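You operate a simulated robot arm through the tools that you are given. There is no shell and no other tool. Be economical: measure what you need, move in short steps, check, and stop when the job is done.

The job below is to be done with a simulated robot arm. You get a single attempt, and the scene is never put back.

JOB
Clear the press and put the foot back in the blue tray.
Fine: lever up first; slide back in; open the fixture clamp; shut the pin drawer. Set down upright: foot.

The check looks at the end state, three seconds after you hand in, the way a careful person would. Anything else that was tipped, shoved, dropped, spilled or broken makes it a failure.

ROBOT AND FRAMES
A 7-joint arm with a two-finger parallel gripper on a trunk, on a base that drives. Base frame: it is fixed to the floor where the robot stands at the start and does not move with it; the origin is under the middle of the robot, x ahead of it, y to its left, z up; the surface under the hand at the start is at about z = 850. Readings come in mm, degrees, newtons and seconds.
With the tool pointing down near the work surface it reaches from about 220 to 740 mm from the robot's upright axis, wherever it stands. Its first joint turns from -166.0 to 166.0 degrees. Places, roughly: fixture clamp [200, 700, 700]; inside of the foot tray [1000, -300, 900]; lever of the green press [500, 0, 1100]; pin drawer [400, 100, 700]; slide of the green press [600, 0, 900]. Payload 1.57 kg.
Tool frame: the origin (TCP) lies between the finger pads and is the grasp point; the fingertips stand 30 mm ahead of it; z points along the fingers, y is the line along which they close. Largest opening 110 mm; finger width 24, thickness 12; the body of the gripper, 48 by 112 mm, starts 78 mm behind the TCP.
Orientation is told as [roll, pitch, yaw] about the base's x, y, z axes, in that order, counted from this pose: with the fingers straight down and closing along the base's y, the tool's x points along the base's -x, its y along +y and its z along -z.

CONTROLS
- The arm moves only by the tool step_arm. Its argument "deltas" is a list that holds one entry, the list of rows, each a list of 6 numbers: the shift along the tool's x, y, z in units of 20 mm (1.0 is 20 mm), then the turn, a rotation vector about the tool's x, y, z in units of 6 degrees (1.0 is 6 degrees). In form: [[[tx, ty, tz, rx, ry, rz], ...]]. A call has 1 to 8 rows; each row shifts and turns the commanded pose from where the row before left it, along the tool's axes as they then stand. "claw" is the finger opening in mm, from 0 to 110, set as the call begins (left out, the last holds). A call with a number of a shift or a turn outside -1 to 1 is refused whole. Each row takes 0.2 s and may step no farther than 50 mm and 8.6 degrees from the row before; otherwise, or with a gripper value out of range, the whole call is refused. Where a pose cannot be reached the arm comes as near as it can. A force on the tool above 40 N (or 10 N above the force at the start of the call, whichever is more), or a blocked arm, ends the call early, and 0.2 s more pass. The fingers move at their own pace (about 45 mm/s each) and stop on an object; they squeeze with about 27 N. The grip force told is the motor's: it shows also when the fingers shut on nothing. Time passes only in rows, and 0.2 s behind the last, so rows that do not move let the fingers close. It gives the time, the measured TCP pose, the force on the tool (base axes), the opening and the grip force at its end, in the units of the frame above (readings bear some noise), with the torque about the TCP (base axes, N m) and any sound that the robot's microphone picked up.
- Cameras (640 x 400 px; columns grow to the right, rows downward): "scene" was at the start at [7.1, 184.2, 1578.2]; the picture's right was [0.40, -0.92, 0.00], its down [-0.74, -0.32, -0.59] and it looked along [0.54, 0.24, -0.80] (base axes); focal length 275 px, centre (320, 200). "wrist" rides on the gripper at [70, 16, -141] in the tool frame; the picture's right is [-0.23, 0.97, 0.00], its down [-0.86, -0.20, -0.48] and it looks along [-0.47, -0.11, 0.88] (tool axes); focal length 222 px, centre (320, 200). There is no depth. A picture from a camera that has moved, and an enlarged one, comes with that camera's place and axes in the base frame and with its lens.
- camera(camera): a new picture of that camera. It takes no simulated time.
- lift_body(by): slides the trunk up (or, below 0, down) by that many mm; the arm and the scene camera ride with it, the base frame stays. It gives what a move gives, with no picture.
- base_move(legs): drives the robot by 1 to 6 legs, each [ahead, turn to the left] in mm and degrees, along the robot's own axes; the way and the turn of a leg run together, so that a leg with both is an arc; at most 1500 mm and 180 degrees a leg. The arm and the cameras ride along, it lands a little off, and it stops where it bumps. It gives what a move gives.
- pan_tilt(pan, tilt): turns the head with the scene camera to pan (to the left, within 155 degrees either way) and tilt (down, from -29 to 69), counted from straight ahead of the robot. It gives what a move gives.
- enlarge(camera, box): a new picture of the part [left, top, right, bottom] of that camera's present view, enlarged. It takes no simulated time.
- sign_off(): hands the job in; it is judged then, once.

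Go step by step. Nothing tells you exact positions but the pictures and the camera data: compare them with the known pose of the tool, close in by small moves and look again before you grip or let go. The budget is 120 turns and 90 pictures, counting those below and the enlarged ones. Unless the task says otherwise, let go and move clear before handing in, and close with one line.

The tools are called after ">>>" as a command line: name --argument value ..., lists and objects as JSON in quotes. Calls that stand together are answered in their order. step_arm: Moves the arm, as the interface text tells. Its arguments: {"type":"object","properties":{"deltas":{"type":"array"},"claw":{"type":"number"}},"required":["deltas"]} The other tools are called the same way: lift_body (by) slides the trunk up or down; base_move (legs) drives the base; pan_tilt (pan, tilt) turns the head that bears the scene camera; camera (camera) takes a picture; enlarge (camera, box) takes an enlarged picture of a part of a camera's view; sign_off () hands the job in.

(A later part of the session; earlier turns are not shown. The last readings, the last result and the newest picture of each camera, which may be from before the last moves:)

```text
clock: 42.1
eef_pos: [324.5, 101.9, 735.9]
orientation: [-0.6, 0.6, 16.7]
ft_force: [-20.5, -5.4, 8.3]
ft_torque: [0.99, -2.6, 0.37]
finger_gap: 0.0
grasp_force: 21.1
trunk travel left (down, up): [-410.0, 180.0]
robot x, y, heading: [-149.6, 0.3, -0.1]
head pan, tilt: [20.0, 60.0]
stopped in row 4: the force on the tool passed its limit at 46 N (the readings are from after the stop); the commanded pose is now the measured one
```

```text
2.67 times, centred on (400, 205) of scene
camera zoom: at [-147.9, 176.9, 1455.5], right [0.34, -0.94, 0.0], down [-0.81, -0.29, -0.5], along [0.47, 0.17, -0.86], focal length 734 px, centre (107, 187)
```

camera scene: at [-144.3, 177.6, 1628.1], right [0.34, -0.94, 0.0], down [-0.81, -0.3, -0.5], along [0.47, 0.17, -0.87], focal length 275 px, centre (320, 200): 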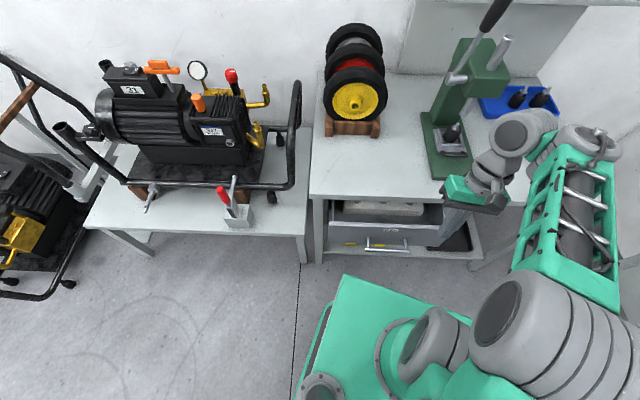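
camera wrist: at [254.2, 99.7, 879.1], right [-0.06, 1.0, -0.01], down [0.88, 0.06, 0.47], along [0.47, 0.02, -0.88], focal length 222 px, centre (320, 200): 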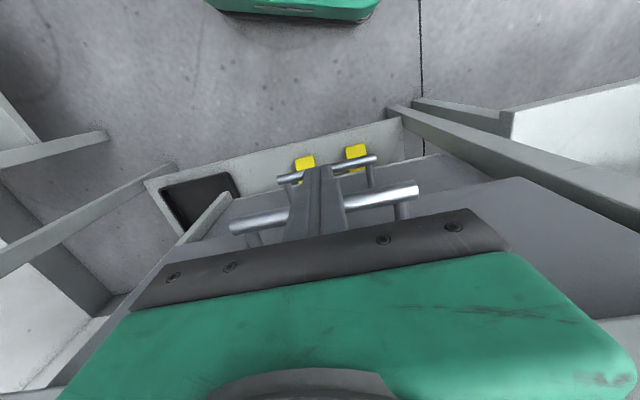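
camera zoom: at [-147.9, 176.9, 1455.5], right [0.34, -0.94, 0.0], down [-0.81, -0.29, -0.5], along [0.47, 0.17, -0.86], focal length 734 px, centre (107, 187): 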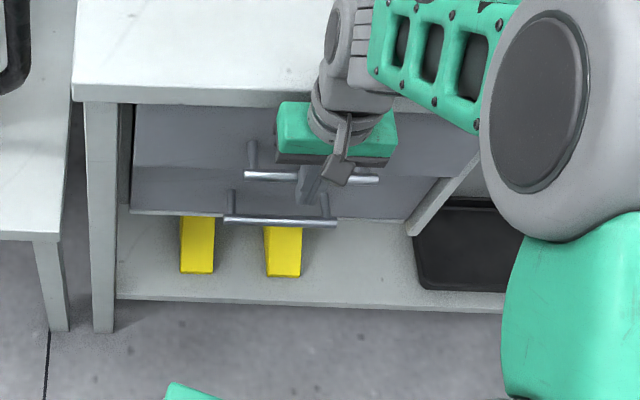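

The force/torque says the gripper body touched the bench edge while the drawer still stands ~20 mm proud of its lower neighbour. I'll back off, tilt the fingers 45° forward and push the bar with the tips under the bench top.

>>> step_arm --deltas '[[[0.5, 0, 0, 0, 0, 0], [1, 0, 0, 0, 0, 0], [1, 0, 0, 0, 0, 0], [1, 0, 0, 0, 0, 0]]]'

>>> step_arm --deltas '[[[0, 0, 0, 0, -0.95, 0], [0, 0, 0, 0, -0.95, 0], [0, 0, 0, 0, -0.95, 0], [0, 0, 0, 0, -0.95, 0], [0, 0, 0, 0, -0.95, 0], [0, 0, 0, 0, -0.95, 0], [0, 0, 0, 0, -0.95, 0], [0, 0, 0, 0, -0.85, 0]]]'

>>> camera --camera "wrist"

>>> enlarge --camera "scene" --box '[280, 130, 520, 280]'

```text
clock: 43.1
eef_pos: [258.7, 81.7, 734.4]
orientation: [-0.4, 0.5, 16.7]
ft_force: [0.0, -0.2, 1.0]
ft_torque: [-0.01, 0.05, 0.02]
finger_gap: 0.0
grasp_force: 21.6
trunk travel left (down, up): [-410.0, 180.0]
robot x, y, heading: [-145.3, 2.1, -0.2]
head pan, tilt: [20.0, 60.0]
```

```text
clock: 44.9
eef_pos: [260.7, 82.6, 735.6]
orientation: [-0.9, -44.6, 17.3]
ft_force: [0.7, 0.1, -0.1]
ft_torque: [0.02, -0.02, -0.02]
finger_gap: 0.0
grasp_force: 21.4
trunk travel left (down, up): [-410.0, 180.0]
robot x, y, heading: [-148.3, 0.4, -0.1]
head pan, tilt: [20.0, 60.0]
```

```text
55 pictures are left
camera wrist: at [113.1, 56.3, 788.8], right [-0.13, 0.98, 0.15], down [0.32, -0.1, 0.94], along [0.94, 0.17, -0.3], focal length 222 px, centre (320, 200)
```

wrist: 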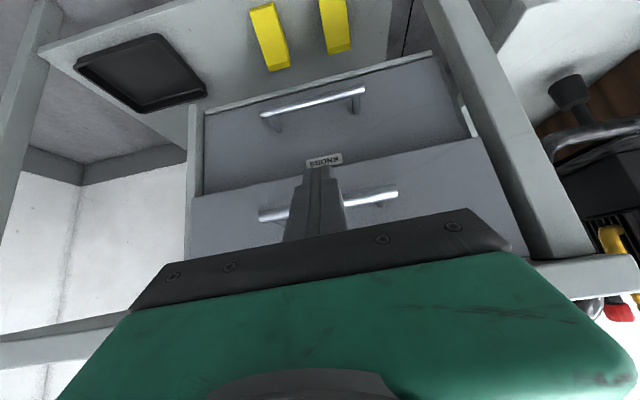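

```text
2.67 times, centred on (400, 205) of scene
camera zoom: at [-144.9, 177.7, 1455.3], right [0.34, -0.94, 0.0], down [-0.81, -0.3, -0.5], along [0.47, 0.17, -0.87], focal length 734 px, centre (107, 187)
```

zoom: 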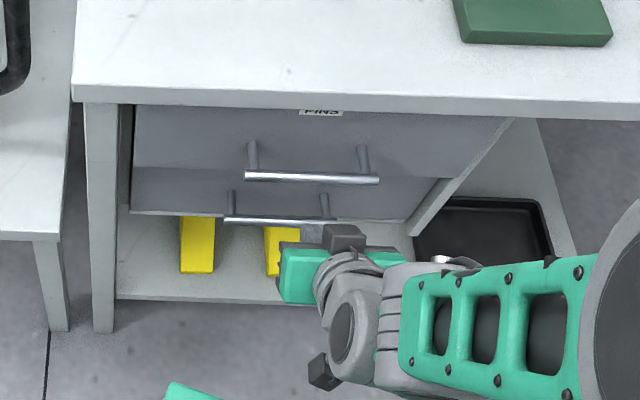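

This view shows the PINS drawer still standing proud over the lower one. Aligning the tips with the bar and pushing.

>>> step_arm --deltas '[[[-0.64, 0, -0.64, 0, 0, 0], [-0.35, 0, 0.35, 0, 0, 0], [-0.35, 0, 0.35, 0, 0, 0], [-0.35, 0, 0.35, 0, 0, 0], [-0.35, 0, 0.35, 0, 0, 0]]]'

>>> step_arm --deltas '[[[-0.2, 0, 0.2, 0, 0, 0], [-0.2, 0, 0.2, 0, 0, 0], [-0.2, 0, 0.2, 0, 0, 0], [-0.2, 0, 0.2, 0, 0, 0], [-0.2, 0, 0.2, 0, 0, 0], [-0.2, 0, 0.2, 0, 0, 0], [-0.2, 0, 0.2, 0, 0, 0], [-0.2, 0, 0.2, 0, 0, 0]]]'

>>> camera --camera "wrist"

```text
clock: 46.1
eef_pos: [297.4, 95.4, 753.7]
orientation: [-0.9, -44.5, 17.3]
ft_force: [0.4, 0.4, -1.0]
ft_torque: [-0.01, -0.02, 0.01]
finger_gap: 0.2
grasp_force: 21.6
trunk travel left (down, up): [-410.0, 180.0]
robot x, y, heading: [-147.5, -0.7, -0.1]
head pan, tilt: [20.0, 60.0]
```

```text
clock: 47.9
eef_pos: [342.1, 106.9, 752.0]
orientation: [-0.9, -44.5, 17.3]
ft_force: [-0.3, 0.0, -0.7]
ft_torque: [0.02, 0.0, -0.01]
finger_gap: 0.2
grasp_force: 21.3
trunk travel left (down, up): [-410.0, 180.0]
robot x, y, heading: [-144.9, 1.6, -0.1]
head pan, tilt: [20.0, 60.0]
```

```text
53 pictures are left
camera wrist: at [195.3, 80.9, 806.3], right [-0.13, 0.98, 0.15], down [0.32, -0.1, 0.94], along [0.94, 0.17, -0.3], focal length 222 px, centre (320, 200)
```

wrist: 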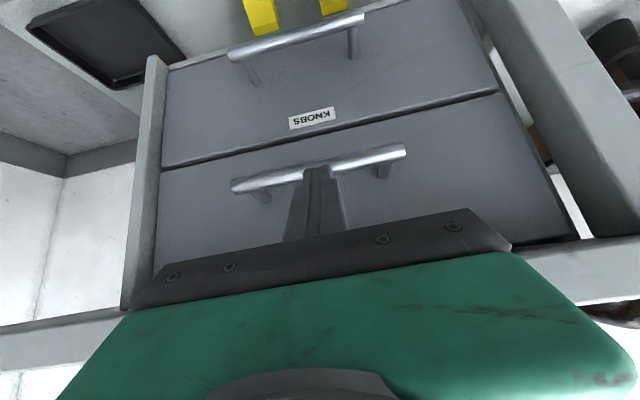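

It's almost flush with the KNOBS drawer. A few more millimetres until the stop.

>>> step_arm --deltas '[[[-0.15, 0, 0.15, 0, 0, 0], [-0.15, 0, 0.15, 0, 0, 0], [-0.15, 0, 0.15, 0, 0, 0], [-0.15, 0, 0.15, 0, 0, 0], [-0.15, 0, 0.15, 0, 0, 0]]]'

>>> camera --camera "wrist"

```text
clock: 48.9
eef_pos: [353.1, 110.5, 753.4]
orientation: [-0.9, -44.2, 17.3]
ft_force: [-24.9, -6.3, 28.0]
ft_torque: [-0.01, 0.27, 0.25]
finger_gap: 0.0
grasp_force: 21.6
trunk travel left (down, up): [-410.0, 180.0]
robot x, y, heading: [-148.0, -0.5, 0.2]
head pan, tilt: [20.0, 60.0]
stopped in row 5: the force on the tool passed its limit at 45 N (the readings are from after the stop); the commanded pose is now the measured one
```

```text
52 pictures are left
camera wrist: at [206.2, 84.1, 807.4], right [-0.12, 0.98, 0.15], down [0.32, -0.1, 0.94], along [0.94, 0.17, -0.3], focal length 222 px, centre (320, 200)
```

wrist: 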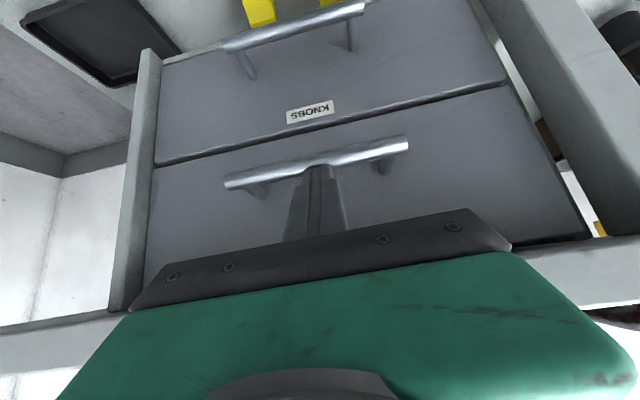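

The drawer is shut against its stop with the fronts flush. Backing off, then raising to bench height for the foot.

>>> step_arm --deltas '[[[0.5, 0, -0.5, 0, 0, 0], [0.7, 0, -0.7, 0, 0, 0], [0.7, 0, -0.7, 0, 0, 0], [0.7, 0, -0.7, 0, 0, 0], [0.7, 0, -0.7, 0, 0, 0]]]'

>>> lift_body --by 178

>>> step_arm --deltas '[[[-0.3, -0.9, -0.9, 0, 0, 0], [-0.3, -0.9, -0.9, 0, 0, 0], [-0.3, -0.9, -0.9, 0, 0, 0], [-0.3, -0.9, -0.9, 0, 0, 0], [0, -0.9, 0, 0, 0, 0], [0, -0.9, 0, 0, 0, 0], [0, -0.9, 0, 0, 0, 0]]]' --claw 80

>>> camera --camera "wrist"

```text
clock: 50.1
eef_pos: [265.1, 85.5, 753.1]
orientation: [-0.7, -44.1, 17.3]
ft_force: [0.2, -0.2, -0.1]
ft_torque: [0.01, 0.0, -0.02]
finger_gap: 0.1
grasp_force: 21.0
trunk travel left (down, up): [-410.0, 180.0]
robot x, y, heading: [-143.9, -0.9, -0.4]
head pan, tilt: [20.0, 60.0]
```

```text
clock: 52.1
eef_pos: [266.0, 85.0, 930.5]
orientation: [-0.9, -44.1, 17.2]
ft_force: [-0.2, -0.1, -0.6]
ft_torque: [0.0, 0.0, 0.0]
finger_gap: 0.0
grasp_force: 21.3
trunk travel left (down, up): [-588.0, 2.0]
robot x, y, heading: [-146.8, 1.9, -0.0]
head pan, tilt: [20.0, 60.0]
```

```text
clock: 53.7
eef_pos: [269.4, -45.3, 1000.4]
orientation: [-0.8, -44.0, 17.3]
ft_force: [0.8, 0.2, 1.1]
ft_torque: [0.0, -0.03, 0.03]
finger_gap: 79.9
grasp_force: 0.0
trunk travel left (down, up): [-588.0, 2.0]
robot x, y, heading: [-148.9, 1.2, -0.3]
head pan, tilt: [20.0, 60.0]
```

```text
51 pictures are left
camera wrist: at [123.5, -71.4, 1055.0], right [-0.12, 0.98, 0.15], down [0.32, -0.1, 0.94], along [0.94, 0.17, -0.31], focal length 222 px, centre (320, 200)
```

wrist: 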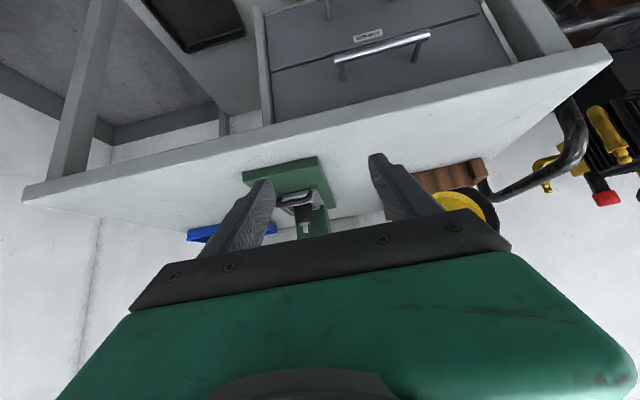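

The wrist view (upside down) shows the slide, foot and ram straight ahead. Driving forward 130 mm and looking again.

>>> base_move --legs '[[130, 0]]'

>>> enlarge --camera "wrist" --box '[220, 120, 400, 250]'

>>> pan_tilt --pan 5 --tilt 50

>>> enlarge --camera "scene" --box '[280, 60, 480, 240]'

```text
clock: 55.0
eef_pos: [402.8, -46.0, 999.9]
orientation: [-0.9, -44.0, 17.2]
ft_force: [1.3, 0.3, 0.9]
ft_torque: [-0.01, -0.01, -0.04]
finger_gap: 80.1
grasp_force: 0.1
trunk travel left (down, up): [-588.0, 2.0]
robot x, y, heading: [-15.3, -0.8, 0.0]
head pan, tilt: [20.0, 60.0]
```

```text
3.08 times, centred on (310, 185) of wrist
camera zoom: at [255.3, -72.1, 1055.0], right [-0.12, 0.98, 0.15], down [0.32, -0.1, 0.94], along [0.94, 0.16, -0.31], focal length 684 px, centre (351, 246)
```

zoom: 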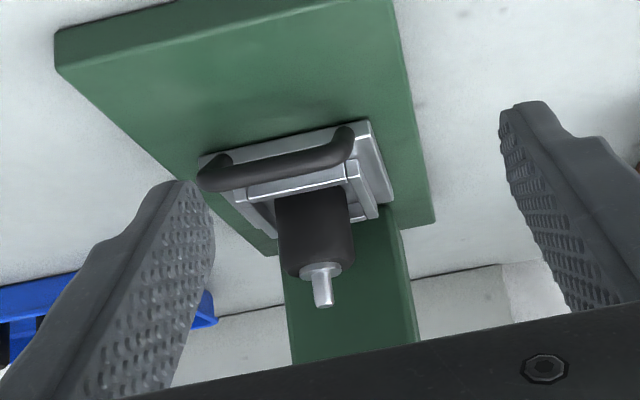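

```text
clock: 55.8
eef_pos: [401.1, -46.7, 1000.3]
orientation: [-0.8, -44.0, 17.2]
ft_force: [-0.6, -0.1, 0.5]
ft_torque: [-0.04, -0.01, 0.0]
finger_gap: 80.0
grasp_force: 0.1
trunk travel left (down, up): [-588.0, 2.0]
robot x, y, heading: [-15.3, 1.3, 0.1]
head pan, tilt: [5.0, 50.0]
```

```text
2.22 times, centred on (380, 150) of scene
camera zoom: at [0.3, 161.2, 1645.8], right [0.08, -1.0, 0.0], down [-0.76, -0.06, -0.64], along [0.64, 0.05, -0.77], focal length 612 px, centre (187, 311)
```

zoom: 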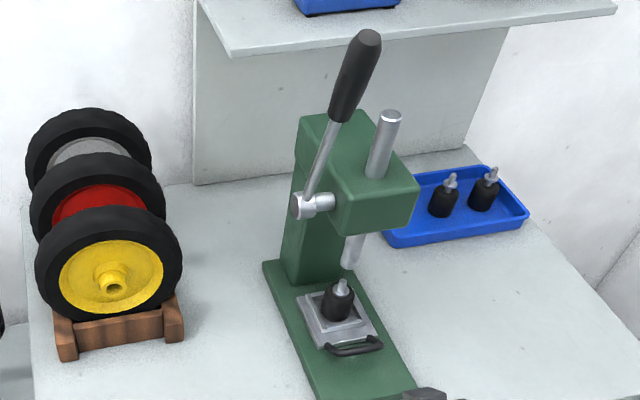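

Triangulated: foot axis ≈ (658, −26), body z ≈ 885–934, stud tip ≈ 956, ram bottom ≈ 995. I'll move to a point 100 mm back along the 45° tool axis from the grasp.

>>> step_arm --deltas '[[[-0.76, -0.35, 0.76, 0, 0, 0], [-0.76, -0.35, 0.76, 0, 0, 0], [-0.76, -0.35, 0.76, 0, 0, 0], [-0.76, -0.35, 0.76, 0, 0, 0], [-0.76, -0.35, 0.76, 0, 0, 0], [-0.76, -0.35, 0.76, 0, 0, 0], [-0.76, -0.35, 0.76, 0, 0, 0], [-0.75, -0.35, 0.75, 0, 0, 0]]]'

>>> enlarge --camera "wrist" --box '[200, 100, 440, 250]'

>>> enlarge --camera "scene" --box '[280, 60, 480, 240]'

```text
clock: 57.6
eef_pos: [581.4, -48.4, 997.3]
orientation: [-0.8, -44.0, 17.2]
ft_force: [0.4, -0.4, -0.8]
ft_torque: [0.01, -0.04, 0.0]
finger_gap: 79.8
grasp_force: 0.0
trunk travel left (down, up): [-588.0, 2.0]
robot x, y, heading: [-16.9, -2.5, -0.1]
head pan, tilt: [5.0, 50.0]
```

```text
2.67 times, centred on (320, 175) of wrist
camera zoom: at [434.8, -75.0, 1052.0], right [-0.12, 0.98, 0.15], down [0.32, -0.1, 0.94], along [0.94, 0.16, -0.31], focal length 592 px, centre (320, 267)
```

zoom: 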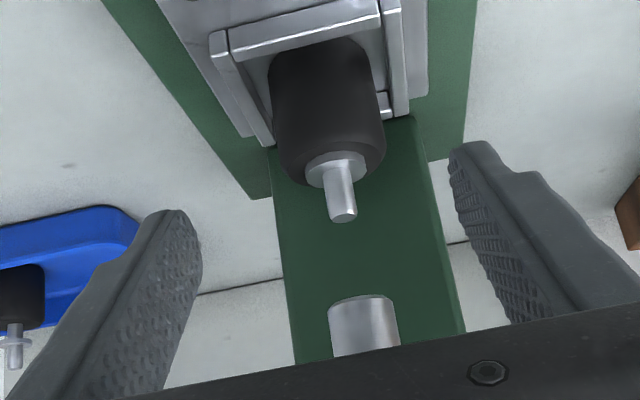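

```text
2.22 times, centred on (380, 150) of scene
camera zoom: at [0.7, 161.1, 1645.9], right [0.08, -1.0, 0.0], down [-0.76, -0.06, -0.64], along [0.64, 0.05, -0.77], focal length 612 px, centre (187, 311)
```

zoom: 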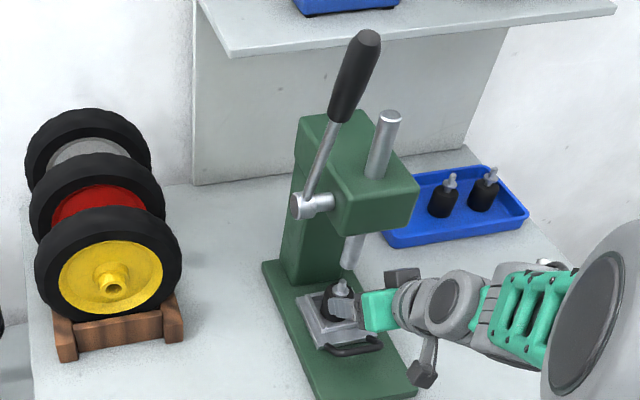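

Estimates agree. Advancing along the tool axis to straddle the foot.

>>> step_arm --deltas '[[[-0.04, 0, 0.84, 0, 0, 0], [-0.04, 0, 0.84, 0, 0, 0], [-0.04, 0, 0.84, 0, 0, 0], [-0.04, -0.07, 0.84, 0, 0, 0], [-0.04, 0, 0.84, 0, 0, 0], [-0.03, 0, 0.8, 0, 0, 0]]]'

>>> enlarge --camera "wrist" --box '[200, 80, 440, 250]'

```text
clock: 59.0
eef_pos: [651.5, -31.8, 927.7]
orientation: [-0.9, -44.1, 17.2]
ft_force: [0.2, -0.4, -0.6]
ft_torque: [-0.03, 0.01, -0.02]
finger_gap: 80.1
grasp_force: 0.1
trunk travel left (down, up): [-588.0, 2.0]
robot x, y, heading: [-17.1, 1.4, -0.2]
head pan, tilt: [5.0, 50.0]
```

```text
2.35 times, centred on (320, 165) of wrist
camera zoom: at [506.3, -58.8, 982.8], right [-0.12, 0.98, 0.15], down [0.32, -0.1, 0.94], along [0.94, 0.16, -0.31], focal length 523 px, centre (320, 282)
```

zoom: 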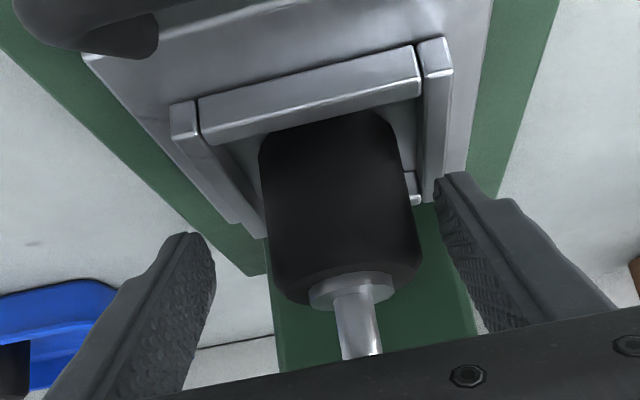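

The foot sits about 4 mm toward the right finger; nudging and closing.

>>> step_arm --deltas '[[[0, 0.2, 0, 0, 0, 0], [0, 0, 0, 0, 0, 0], [0, 0, 0, 0, 0, 0], [0, 0, 0, 0, 0, 0], [0, 0, 0, 0, 0, 0], [0, 0, 0, 0, 0, 0]]]' --claw 36

>>> enlarge --camera "wrist" --box '[200, 80, 440, 250]'

```text
clock: 60.4
eef_pos: [650.7, -27.6, 928.2]
orientation: [-0.9, -44.1, 17.2]
ft_force: [0.0, 1.0, 0.4]
ft_torque: [0.04, 0.02, 0.0]
finger_gap: 44.9
grasp_force: 26.6
trunk travel left (down, up): [-588.0, 2.0]
robot x, y, heading: [-12.1, -1.0, 0.0]
head pan, tilt: [5.0, 50.0]
```

```text
2.35 times, centred on (320, 165) of wrist
camera zoom: at [504.6, -54.6, 983.3], right [-0.12, 0.98, 0.15], down [0.32, -0.1, 0.94], along [0.94, 0.16, -0.31], focal length 523 px, centre (320, 282)
```

zoom: 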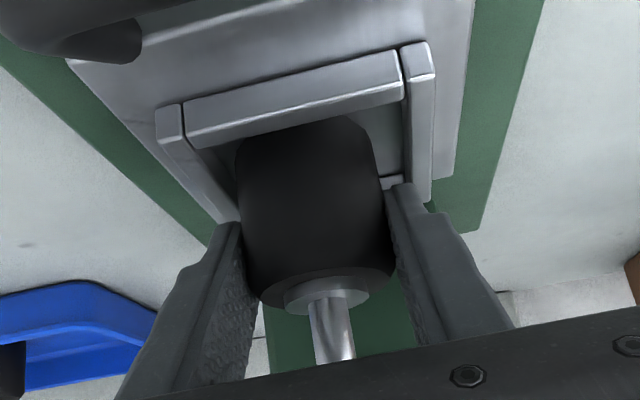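

Firm grip at 45 mm. Lifting 26 mm straight up (ram clearance is ~38 mm).

>>> step_arm --deltas '[[[-0.3, 0, -0.31, 0, 0, 0], [-0.3, 0, -0.31, 0, 0, 0], [-0.3, 0, -0.31, 0, 0, 0]]]'

>>> enlarge --camera "wrist" --box '[200, 80, 440, 250]'

>>> enlarge --camera "scene" --box '[340, 130, 440, 220]'

```text
clock: 61.2
eef_pos: [652.9, -27.4, 953.5]
orientation: [-0.9, -44.0, 17.3]
ft_force: [-0.7, -1.0, -1.0]
ft_torque: [0.03, -0.02, -0.03]
finger_gap: 45.0
grasp_force: 27.0
trunk travel left (down, up): [-588.0, 2.0]
robot x, y, heading: [-16.5, -1.7, -0.0]
head pan, tilt: [5.0, 50.0]
```

```text
2.35 times, centred on (320, 165) of wrist
camera zoom: at [504.6, -53.8, 1009.3], right [-0.12, 0.98, 0.15], down [0.32, -0.1, 0.94], along [0.94, 0.16, -0.31], focal length 523 px, centre (320, 282)
```

zoom: 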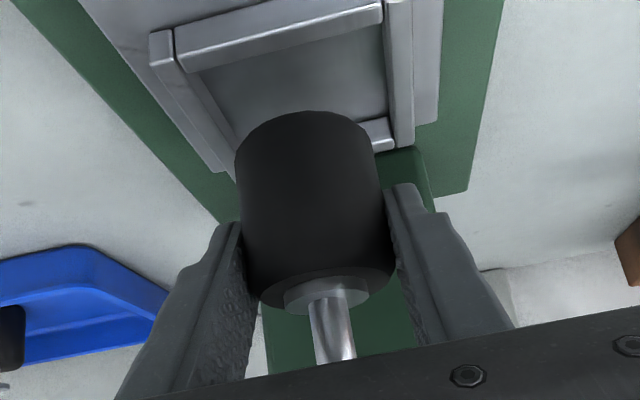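

```text
4.44 times, centred on (390, 175) of scene
camera zoom: at [0.6, 161.2, 1645.9], right [0.08, -1.0, 0.0], down [-0.76, -0.06, -0.64], along [0.64, 0.05, -0.77], focal length 1224 px, centre (9, 311)
```

zoom: 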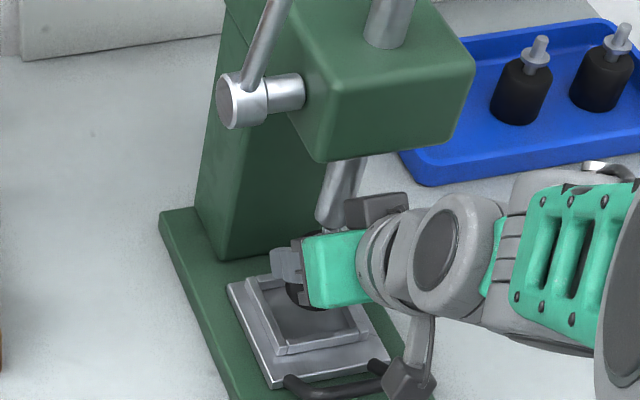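

The foot is clear of the recess. Withdrawing straight back toward the robot.

>>> step_arm --deltas '[[[0.71, 0, -0.7, 0, 0, 0], [0.71, 0, -0.7, 0, 0, 0], [0.71, 0, -0.7, 0, 0, 0], [0.71, 0, -0.7, 0, 0, 0], [0.71, 0, -0.7, 0, 0, 0], [0.71, 0, -0.7, 0, 0, 0], [0.71, 0, -0.7, 0, 0, 0], [0.71, 0, -0.7, 0, 0, 0]]]'

>>> camera --camera "wrist"

>>> camera --camera "scene"

```text
clock: 63.0
eef_pos: [497.5, -76.9, 959.2]
orientation: [-1.1, -44.3, 17.4]
ft_force: [1.4, -6.1, 28.3]
ft_torque: [-0.25, 0.52, 0.08]
finger_gap: 45.0
grasp_force: 27.1
trunk travel left (down, up): [-588.0, 2.0]
robot x, y, heading: [-14.6, -1.2, -0.5]
head pan, tilt: [5.0, 50.0]
```

```text
42 pictures are left
camera wrist: at [350.4, -102.2, 1012.2], right [-0.12, 0.98, 0.14], down [0.32, -0.1, 0.94], along [0.94, 0.16, -0.3], focal length 222 px, centre (320, 200)
```

wrist: 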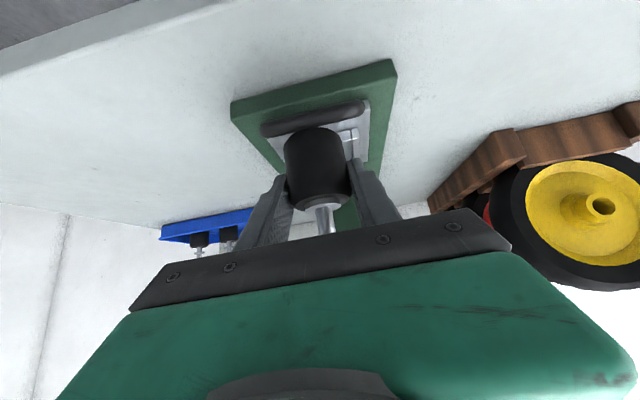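

```text
41 pictures are left
camera scene: at [-1.5, 160.6, 1646.2], right [0.08, -1.0, 0.0], down [-0.76, -0.06, -0.64], along [0.64, 0.05, -0.77], focal length 275 px, centre (320, 200)
```

scene: 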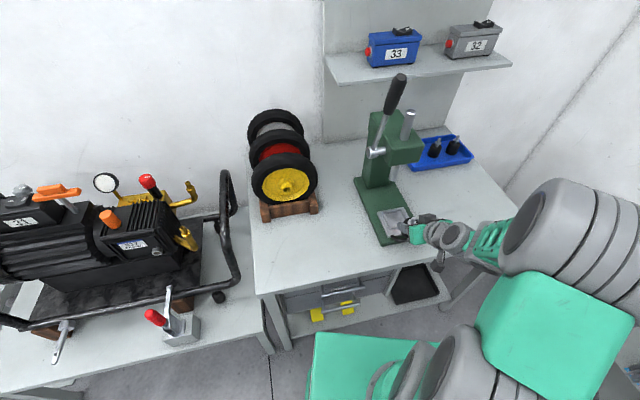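

The tool feels a 28 N upward push and the slide seems to have come out with the foot. Looking closely before any more motion.

>>> enlarge --camera "wrist" --box '[200, 50, 440, 250]'

>>> enlarge --camera "scene" --box '[350, 160, 470, 270]'

```text
2.00 times, centred on (320, 150) of wrist
camera zoom: at [350.4, -102.2, 1012.2], right [-0.12, 0.98, 0.14], down [0.32, -0.1, 0.94], along [0.94, 0.16, -0.3], focal length 444 px, centre (320, 300)
```

zoom: 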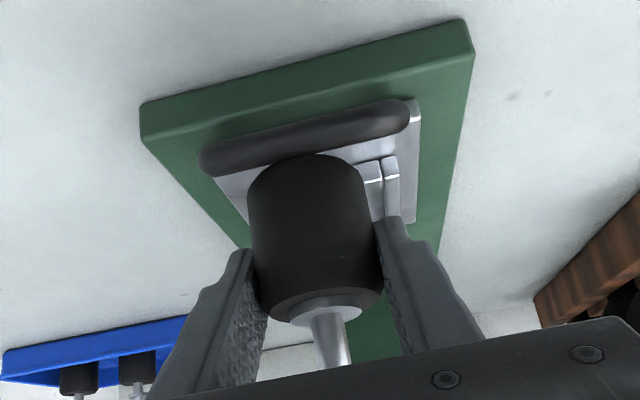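

```text
3.64 times, centred on (410, 215) of scene
camera zoom: at [-1.5, 160.6, 1646.2], right [0.08, -1.0, 0.0], down [-0.76, -0.06, -0.64], along [0.64, 0.05, -0.77], focal length 1001 px, centre (-7, 146)
```

zoom: 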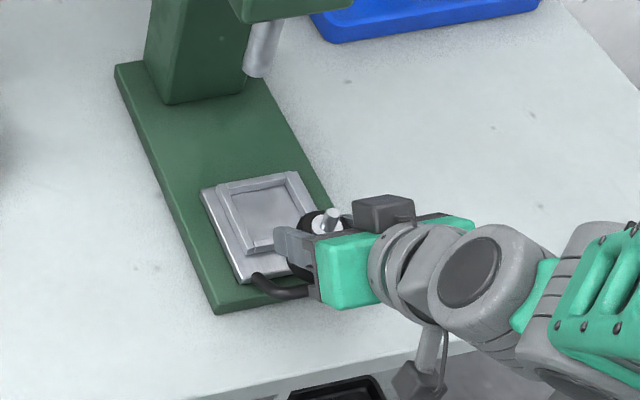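

The foot's base caught the slide's bail and drew the slide out along with it — harmless, I'll push it back in later. Lifting the foot straight up now, free of the ram.

>>> step_arm --deltas '[[[-0.35, 0, -0.36, 0, 0, 0], [-0.7, 0, -0.72, 0, 0, 0], [-0.7, 0, -0.72, 0, 0, 0], [-0.7, 0, -0.72, 0, 0, 0]]]'

>>> enlarge --camera "wrist" --box '[200, 50, 440, 250]'

>>> enlarge --camera "scene" --box '[340, 120, 500, 270]'

```text
clock: 64.0
eef_pos: [497.3, -71.4, 1026.7]
orientation: [-0.8, -44.0, 17.1]
ft_force: [0.3, -0.3, -0.9]
ft_torque: [-0.01, -0.02, 0.01]
finger_gap: 45.1
grasp_force: 27.3
trunk travel left (down, up): [-588.0, 2.0]
robot x, y, heading: [-16.4, -2.0, 0.1]
head pan, tilt: [5.0, 50.0]
```

```text
2.00 times, centred on (320, 150) of wrist
camera zoom: at [351.5, -97.8, 1082.2], right [-0.12, 0.98, 0.15], down [0.33, -0.1, 0.94], along [0.94, 0.16, -0.31], focal length 444 px, centre (320, 300)
```

zoom: 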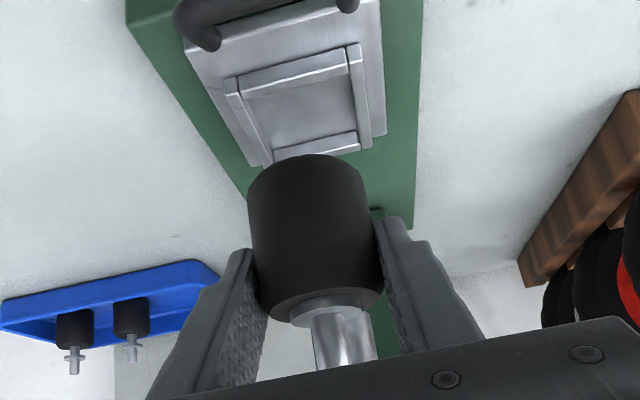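

```text
2.67 times, centred on (420, 195) of scene
camera zoom: at [0.3, 161.3, 1645.8], right [0.08, -1.0, 0.0], down [-0.76, -0.06, -0.64], along [0.64, 0.05, -0.77], focal length 734 px, centre (53, 213)
```

zoom: 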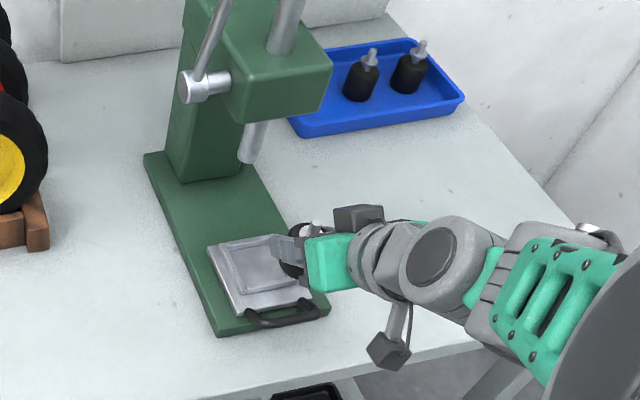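

The foot is held upright and the slide is out ~90 mm. The tray's free slot is at about (917, −178), beside the two other feet. I'll drive: back a bit, turn right, forward.

>>> base_move --legs '[[-100, 0], [0, -45], [300, 0]]'

>>> base_move --legs '[[0, 62]]'

>>> camera --camera "scene"

```text
clock: 68.9
eef_pos: [403.6, -637.4, 1027.1]
orientation: [-0.7, -44.0, -28.6]
ft_force: [-0.2, -0.3, -1.6]
ft_torque: [0.0, -0.01, -0.03]
finger_gap: 44.9
grasp_force: 27.1
trunk travel left (down, up): [-588.0, 2.0]
robot x, y, heading: [96.6, -215.2, -46.1]
head pan, tilt: [5.0, 50.0]
```

```text
clock: 72.0
eef_pos: [611.0, -154.3, 1027.8]
orientation: [-0.9, -44.0, 32.2]
ft_force: [0.0, 0.0, -1.6]
ft_torque: [0.0, -0.02, 0.03]
finger_gap: 44.9
grasp_force: 27.4
trunk travel left (down, up): [-588.0, 2.0]
robot x, y, heading: [95.5, -217.6, 15.0]
head pan, tilt: [5.0, 50.0]
```

```text
36 pictures are left
camera scene: at [70.9, -58.3, 1645.9], right [0.34, -0.94, 0.0], down [-0.72, -0.26, -0.64], along [0.6, 0.22, -0.77], focal length 275 px, centre (320, 200)
```

scene: 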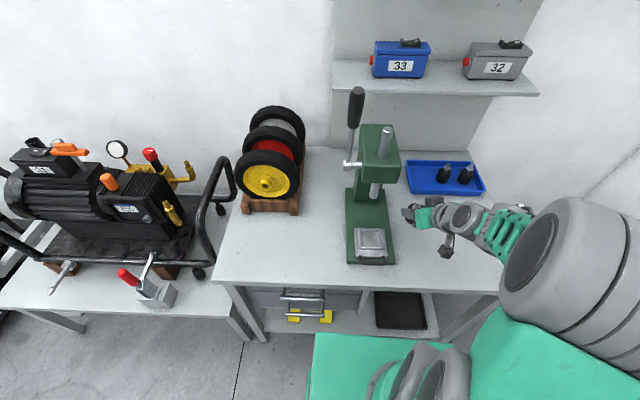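

Good clear view of the tray. Zooming for its exact position and moving 45 mm closer.

>>> base_move --legs '[[45, 0]]'

>>> enlarge --camera "scene" --box '[380, 130, 520, 220]'

>>> camera --camera "wrist"

```text
clock: 72.9
eef_pos: [655.2, -141.8, 1028.1]
orientation: [-0.8, -44.0, 32.2]
ft_force: [-0.8, 0.4, -1.5]
ft_torque: [-0.02, -0.01, -0.01]
finger_gap: 44.6
grasp_force: 26.9
trunk travel left (down, up): [-588.0, 2.0]
robot x, y, heading: [140.9, -206.5, 14.8]
head pan, tilt: [5.0, 50.0]
```

```text
4.44 times, centred on (450, 175) of scene
camera zoom: at [115.3, -46.7, 1645.9], right [0.34, -0.94, 0.0], down [-0.72, -0.26, -0.64], along [0.6, 0.22, -0.77], focal length 1224 px, centre (-258, 311)
```

zoom: 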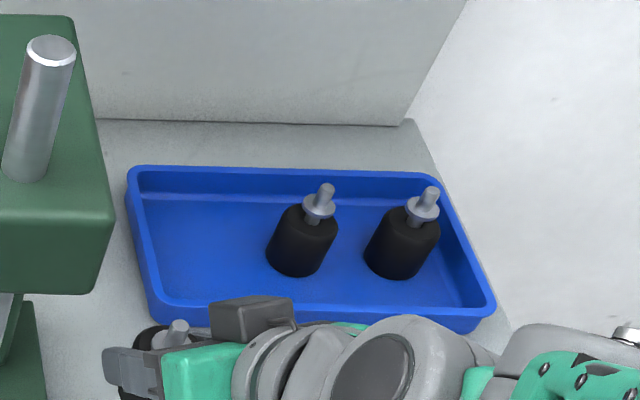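

```text
34 pictures are left
camera wrist: at [521.6, -205.9, 1082.0], right [-0.37, 0.92, 0.15], down [0.34, -0.01, 0.94], along [0.86, 0.4, -0.31], focal length 222 px, centre (320, 200)
```

wrist: 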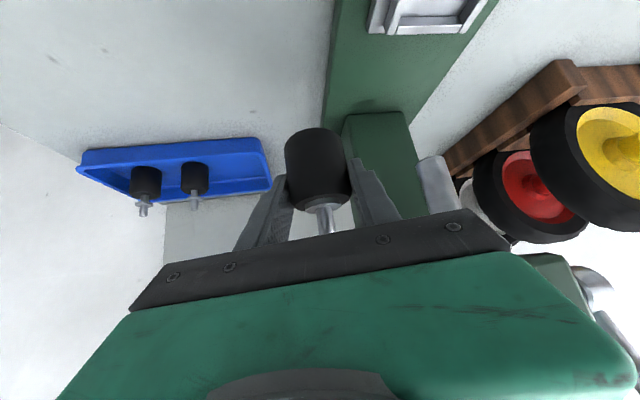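

Neighbouring foot A stands at about (957, −254) and the free space centre is ~73 mm to its left. I'll move right first (away from the press), then forward over the tray at safe height.

>>> step_arm --deltas '[[[0, -1, 0, 0, 0, 0], [0, -1, 0, 0, 0, 0], [0, -1, 0, 0, 0, 0], [0, -1, 0, 0, 0, 0], [-0.7, -0.9, 0.7, 0, 0, 0], [-0.7, -0.9, 0.7, 0, 0, 0], [-0.7, -0.9, 0.7, 0, 0, 0]]]'

>>> step_arm --deltas '[[[-0.7, -0.9, 0.7, -0.46, 0, -0.48], [-0.7, -0.9, 0.7, -0.46, 0, -0.48], [-0.7, -0.2, 0.7, 0, 0, 0], [-0.7, 0, 0.7, 0, 0, 0]]]'

>>> camera --camera "wrist"

>>> enlarge --camera "scene" --box '[380, 110, 520, 200]'

```text
clock: 74.5
eef_pos: [776.9, -226.3, 1026.7]
orientation: [-0.8, -43.9, 32.3]
ft_force: [0.4, 0.2, -1.9]
ft_torque: [0.0, 0.05, 0.0]
finger_gap: 44.8
grasp_force: 26.9
trunk travel left (down, up): [-588.0, 2.0]
robot x, y, heading: [139.1, -206.5, 14.8]
head pan, tilt: [5.0, 50.0]
```

```text
clock: 75.5
eef_pos: [861.6, -210.6, 1025.3]
orientation: [-0.7, -44.0, 40.3]
ft_force: [0.6, 0.1, -0.4]
ft_torque: [-0.03, -0.02, 0.01]
finger_gap: 45.0
grasp_force: 26.8
trunk travel left (down, up): [-588.0, 2.0]
robot x, y, heading: [139.9, -206.0, 14.8]
head pan, tilt: [5.0, 50.0]
```

```text
33 pictures are left
camera wrist: at [737.3, -292.4, 1081.5], right [-0.5, 0.86, 0.15], down [0.34, 0.04, 0.94], along [0.8, 0.52, -0.31], focal length 222 px, centre (320, 200)
```

wrist: 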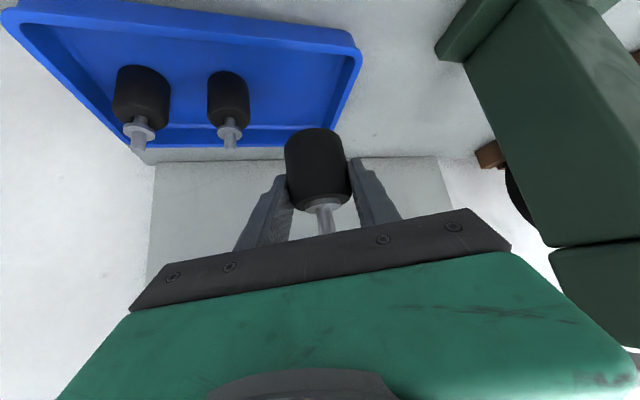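

```text
4.44 times, centred on (450, 155) of scene
camera zoom: at [114.6, -46.8, 1645.9], right [0.34, -0.94, 0.0], down [-0.72, -0.26, -0.64], along [0.6, 0.22, -0.77], focal length 1224 px, centre (-258, 400)
```

zoom: 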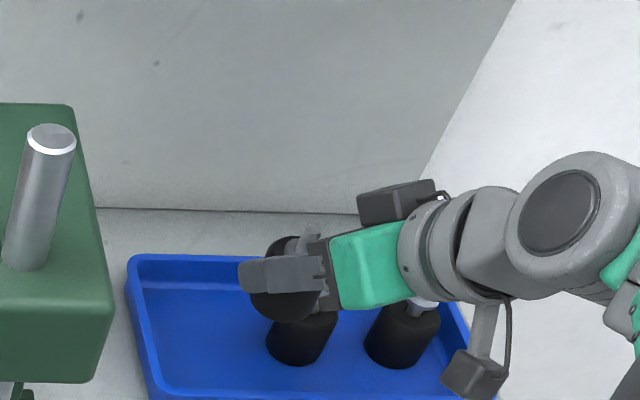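

I'm hovering by the tray; now moving over the free slot (foot axis target ≈ (933, −183)) and lowering partway.

>>> step_arm --deltas '[[[-0.35, -0.65, 0.35, 0, 0, 0], [-0.35, -0.65, 0.35, 0, 0, 0], [0.2, 0, 0.9, 0, 0, 0], [0.2, 0, 0.9, 0, 0, 0], [0.1, 0, 0.9, 0, 0, 0], [0.1, 0, 0.9, 0, 0, 0]]]'

>>> enlarge --camera "wrist" --box '[100, 0, 480, 240]'

>>> enlarge --camera "scene" --box '[390, 120, 510, 220]'

```text
clock: 76.9
eef_pos: [926.0, -193.0, 967.8]
orientation: [-0.9, -44.1, 40.3]
ft_force: [0.1, -0.1, -1.9]
ft_torque: [-0.03, 0.04, -0.03]
finger_gap: 45.0
grasp_force: 27.0
trunk travel left (down, up): [-588.0, 2.0]
robot x, y, heading: [138.5, -207.5, 14.9]
head pan, tilt: [5.0, 50.0]
```

```text
1.67 times, centred on (290, 120) of wrist
camera zoom: at [802.0, -274.3, 1021.3], right [-0.5, 0.86, 0.15], down [0.34, 0.04, 0.94], along [0.8, 0.52, -0.31], focal length 370 px, centre (370, 333)
```

zoom: 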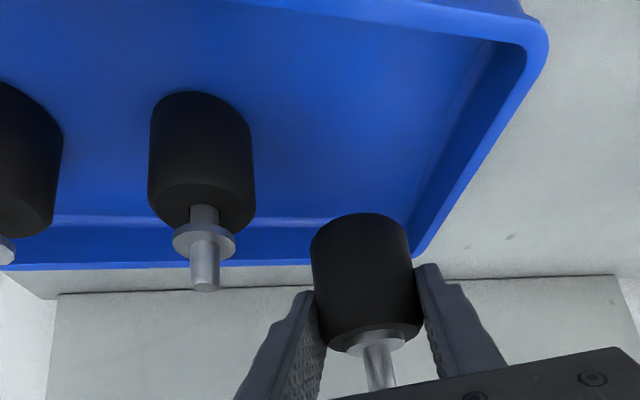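

```text
4.00 times, centred on (450, 170) of scene
camera zoom: at [114.7, -47.0, 1645.9], right [0.34, -0.94, 0.0], down [-0.72, -0.26, -0.64], along [0.6, 0.22, -0.77], focal length 1101 px, centre (-200, 320)
```

zoom: 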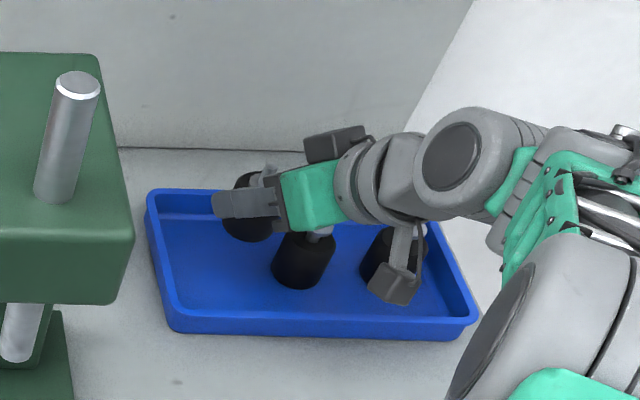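

The slot alignment looks right: about 74 mm from foot A and 48 mm from the left wall. I'll lower vertically, the last part in small steps.

>>> step_arm --deltas '[[[-0.18, 0, 0.18, 0, 0, 0], [0.6, 0, 0.62, 0, 0, 0], [0.6, 0, 0.62, 0, 0, 0], [0.6, 0, 0.62, 0, 0, 0]]]'

>>> enlarge --camera "wrist" --box '[100, 0, 480, 240]'

>>> enlarge --camera "scene" --box '[390, 120, 510, 220]'

```text
clock: 77.9
eef_pos: [929.4, -192.6, 915.4]
orientation: [-0.9, -44.1, 40.2]
ft_force: [0.3, -0.2, -0.8]
ft_torque: [0.0, 0.01, -0.03]
finger_gap: 44.7
grasp_force: 27.6
trunk travel left (down, up): [-588.0, 2.0]
robot x, y, heading: [141.3, -208.3, 15.0]
head pan, tilt: [5.0, 50.0]
```

```text
1.67 times, centred on (290, 120) of wrist
camera zoom: at [805.3, -273.4, 970.5], right [-0.5, 0.86, 0.15], down [0.34, 0.04, 0.94], along [0.8, 0.52, -0.31], focal length 370 px, centre (370, 333)
```

zoom: 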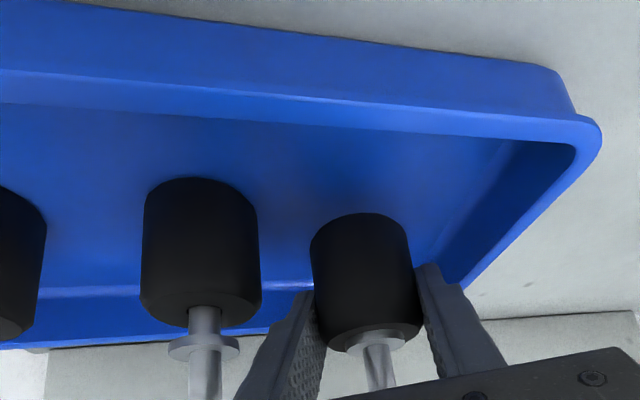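

```text
4.00 times, centred on (450, 170) of scene
camera zoom: at [114.6, -47.0, 1645.9], right [0.34, -0.94, 0.0], down [-0.72, -0.26, -0.64], along [0.6, 0.22, -0.77], focal length 1101 px, centre (-200, 320)
```

zoom: 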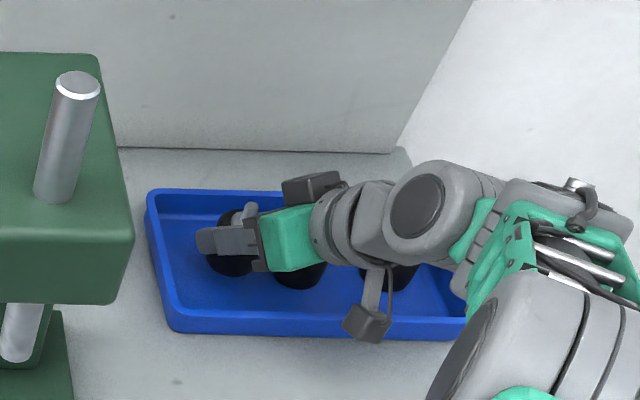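

Lowering in 3 mm steps until contact.

>>> step_arm --deltas '[[[0.12, 0, 0.125, 0, 0, 0], [0.12, 0, 0.125, 0, 0, 0], [0.12, 0, 0.125, 0, 0, 0]]]'

```text
clock: 78.7
eef_pos: [929.7, -190.6, 904.3]
orientation: [-1.0, -43.8, 40.2]
ft_force: [0.0, -0.6, -1.3]
ft_torque: [-0.01, 0.0, 0.0]
finger_gap: 44.9
grasp_force: 27.1
trunk travel left (down, up): [-588.0, 2.0]
robot x, y, heading: [138.8, -204.6, 15.0]
head pan, tilt: [5.0, 50.0]
```

>>> step_arm --deltas '[[[0.07, 0, 0.072, 0, 0, 0], [0.07, 0, 0.072, 0, 0, 0]]]'

>>> enlarge --camera "wrist" --box '[160, 60, 420, 240]'

```text
clock: 79.3
eef_pos: [929.4, -190.1, 900.2]
orientation: [-0.9, -43.9, 40.4]
ft_force: [-1.1, -0.2, -1.2]
ft_torque: [-0.02, 0.02, 0.01]
finger_gap: 44.8
grasp_force: 26.9
trunk travel left (down, up): [-588.0, 2.0]
robot x, y, heading: [142.1, -207.9, 14.9]
head pan, tilt: [5.0, 50.0]
```

```text
2.22 times, centred on (290, 150) of wrist
camera zoom: at [806.5, -272.0, 955.9], right [-0.5, 0.86, 0.15], down [0.34, 0.04, 0.94], along [0.8, 0.52, -0.31], focal length 494 px, centre (387, 311)
```

zoom: 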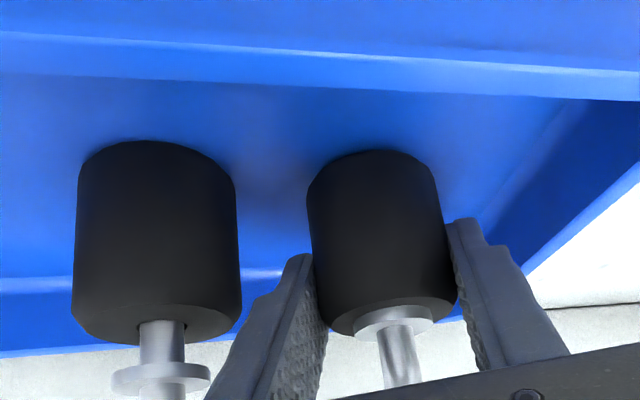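

The foot hangs truly vertical (matches the vanishing direction). Continuing down to contact.

>>> step_arm --deltas '[[[0.07, 0, 0.072, 0, 0, 0], [0.07, 0, 0.072, 0, 0, 0]]]'

```text
clock: 79.9
eef_pos: [930.8, -189.0, 897.2]
orientation: [-0.9, -43.9, 40.4]
ft_force: [-2.8, 0.3, 2.8]
ft_torque: [0.12, 0.09, 0.11]
finger_gap: 44.5
grasp_force: 27.1
trunk travel left (down, up): [-588.0, 2.0]
robot x, y, heading: [141.9, -207.0, 14.6]
head pan, tilt: [5.0, 50.0]
```

>>> step_arm --deltas '[[[0.05, 0, 0.052, 0, 0, 0], [0, 0, 0, 0, 0, 0]]]'

>>> enlarge --camera "wrist" --box '[160, 60, 420, 240]'

```text
clock: 80.5
eef_pos: [931.7, -190.2, 898.4]
orientation: [-1.1, -44.1, 40.5]
ft_force: [0.0, 0.7, 7.9]
ft_torque: [0.27, 0.06, 0.04]
finger_gap: 44.7
grasp_force: 26.7
trunk travel left (down, up): [-588.0, 2.0]
robot x, y, heading: [140.4, -208.3, 14.8]
head pan, tilt: [5.0, 50.0]
```

```text
2.22 times, centred on (290, 150) of wrist
camera zoom: at [806.1, -271.6, 952.4], right [-0.5, 0.86, 0.15], down [0.34, 0.04, 0.94], along [0.8, 0.52, -0.3], focal length 494 px, centre (387, 311)
```

zoom: 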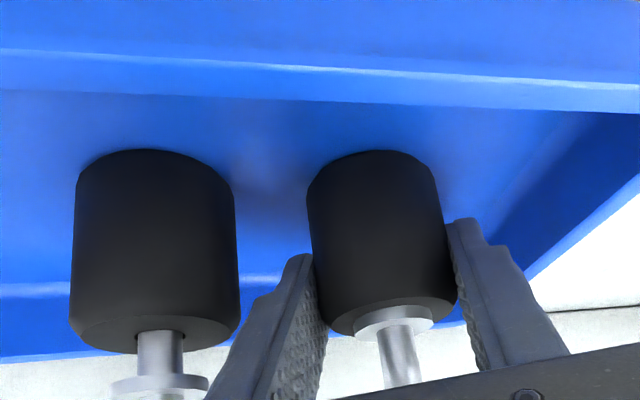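

Seated on the tray floor (8 N). Opening a little, just enough, and checking.

>>> step_arm --deltas '[[[0, 0, 0, 0, 0, 0], [0, 0, 0, 0, 0, 0]]]' --claw 58

>>> enlarge --camera "wrist" --box '[160, 60, 420, 240]'

```text
clock: 81.1
eef_pos: [930.4, -189.8, 894.9]
orientation: [-0.9, -43.9, 40.3]
ft_force: [-0.2, 0.1, 0.5]
ft_torque: [0.01, -0.01, -0.01]
finger_gap: 57.5
grasp_force: 0.0
trunk travel left (down, up): [-588.0, 2.0]
robot x, y, heading: [141.5, -208.3, 14.9]
head pan, tilt: [5.0, 50.0]
```

```text
2.22 times, centred on (290, 150) of wrist
camera zoom: at [805.9, -271.9, 950.3], right [-0.5, 0.86, 0.15], down [0.34, 0.04, 0.94], along [0.8, 0.52, -0.31], focal length 494 px, centre (387, 311)
```

zoom: 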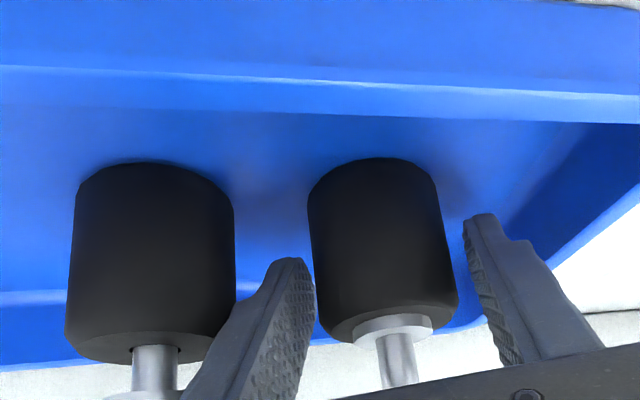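

Released; the foot stands upright. Retracting straight back along the tool axis.

>>> step_arm --deltas '[[[0, 0, -0.5, 0, 0, 0], [0, 0, -0.8, 0, 0, 0], [0, 0, -0.9, 0, 0, 0], [0, 0, -0.9, 0, 0, 0], [0, 0, -0.9, 0, 0, 0], [0, 0, -0.9, 0, 0, 0], [0, 0, -0.9, 0, 0, 0], [0, 0, -0.9, 0, 0, 0]]]'

>>> camera --camera "wrist"

```text
clock: 82.9
eef_pos: [858.4, -247.1, 991.3]
orientation: [-0.8, -43.9, 40.2]
ft_force: [-0.2, 0.1, 0.6]
ft_torque: [0.0, -0.01, -0.02]
finger_gap: 58.1
grasp_force: 0.0
trunk travel left (down, up): [-588.0, 2.0]
robot x, y, heading: [138.6, -206.6, 14.7]
head pan, tilt: [5.0, 50.0]
```

```text
24 pictures are left
camera wrist: at [732.8, -329.6, 1046.7], right [-0.5, 0.86, 0.15], down [0.34, 0.04, 0.94], along [0.8, 0.52, -0.31], focal length 222 px, centre (320, 200)
```

wrist: 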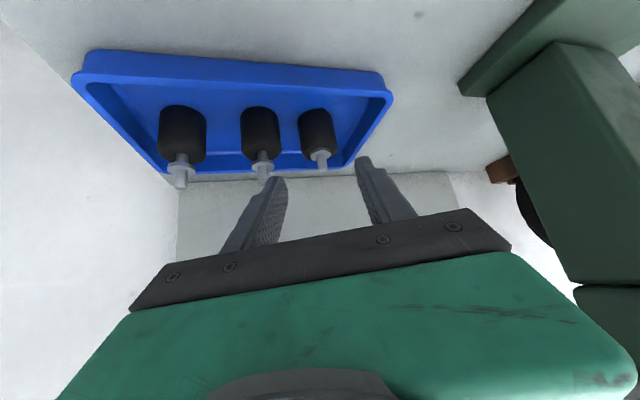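

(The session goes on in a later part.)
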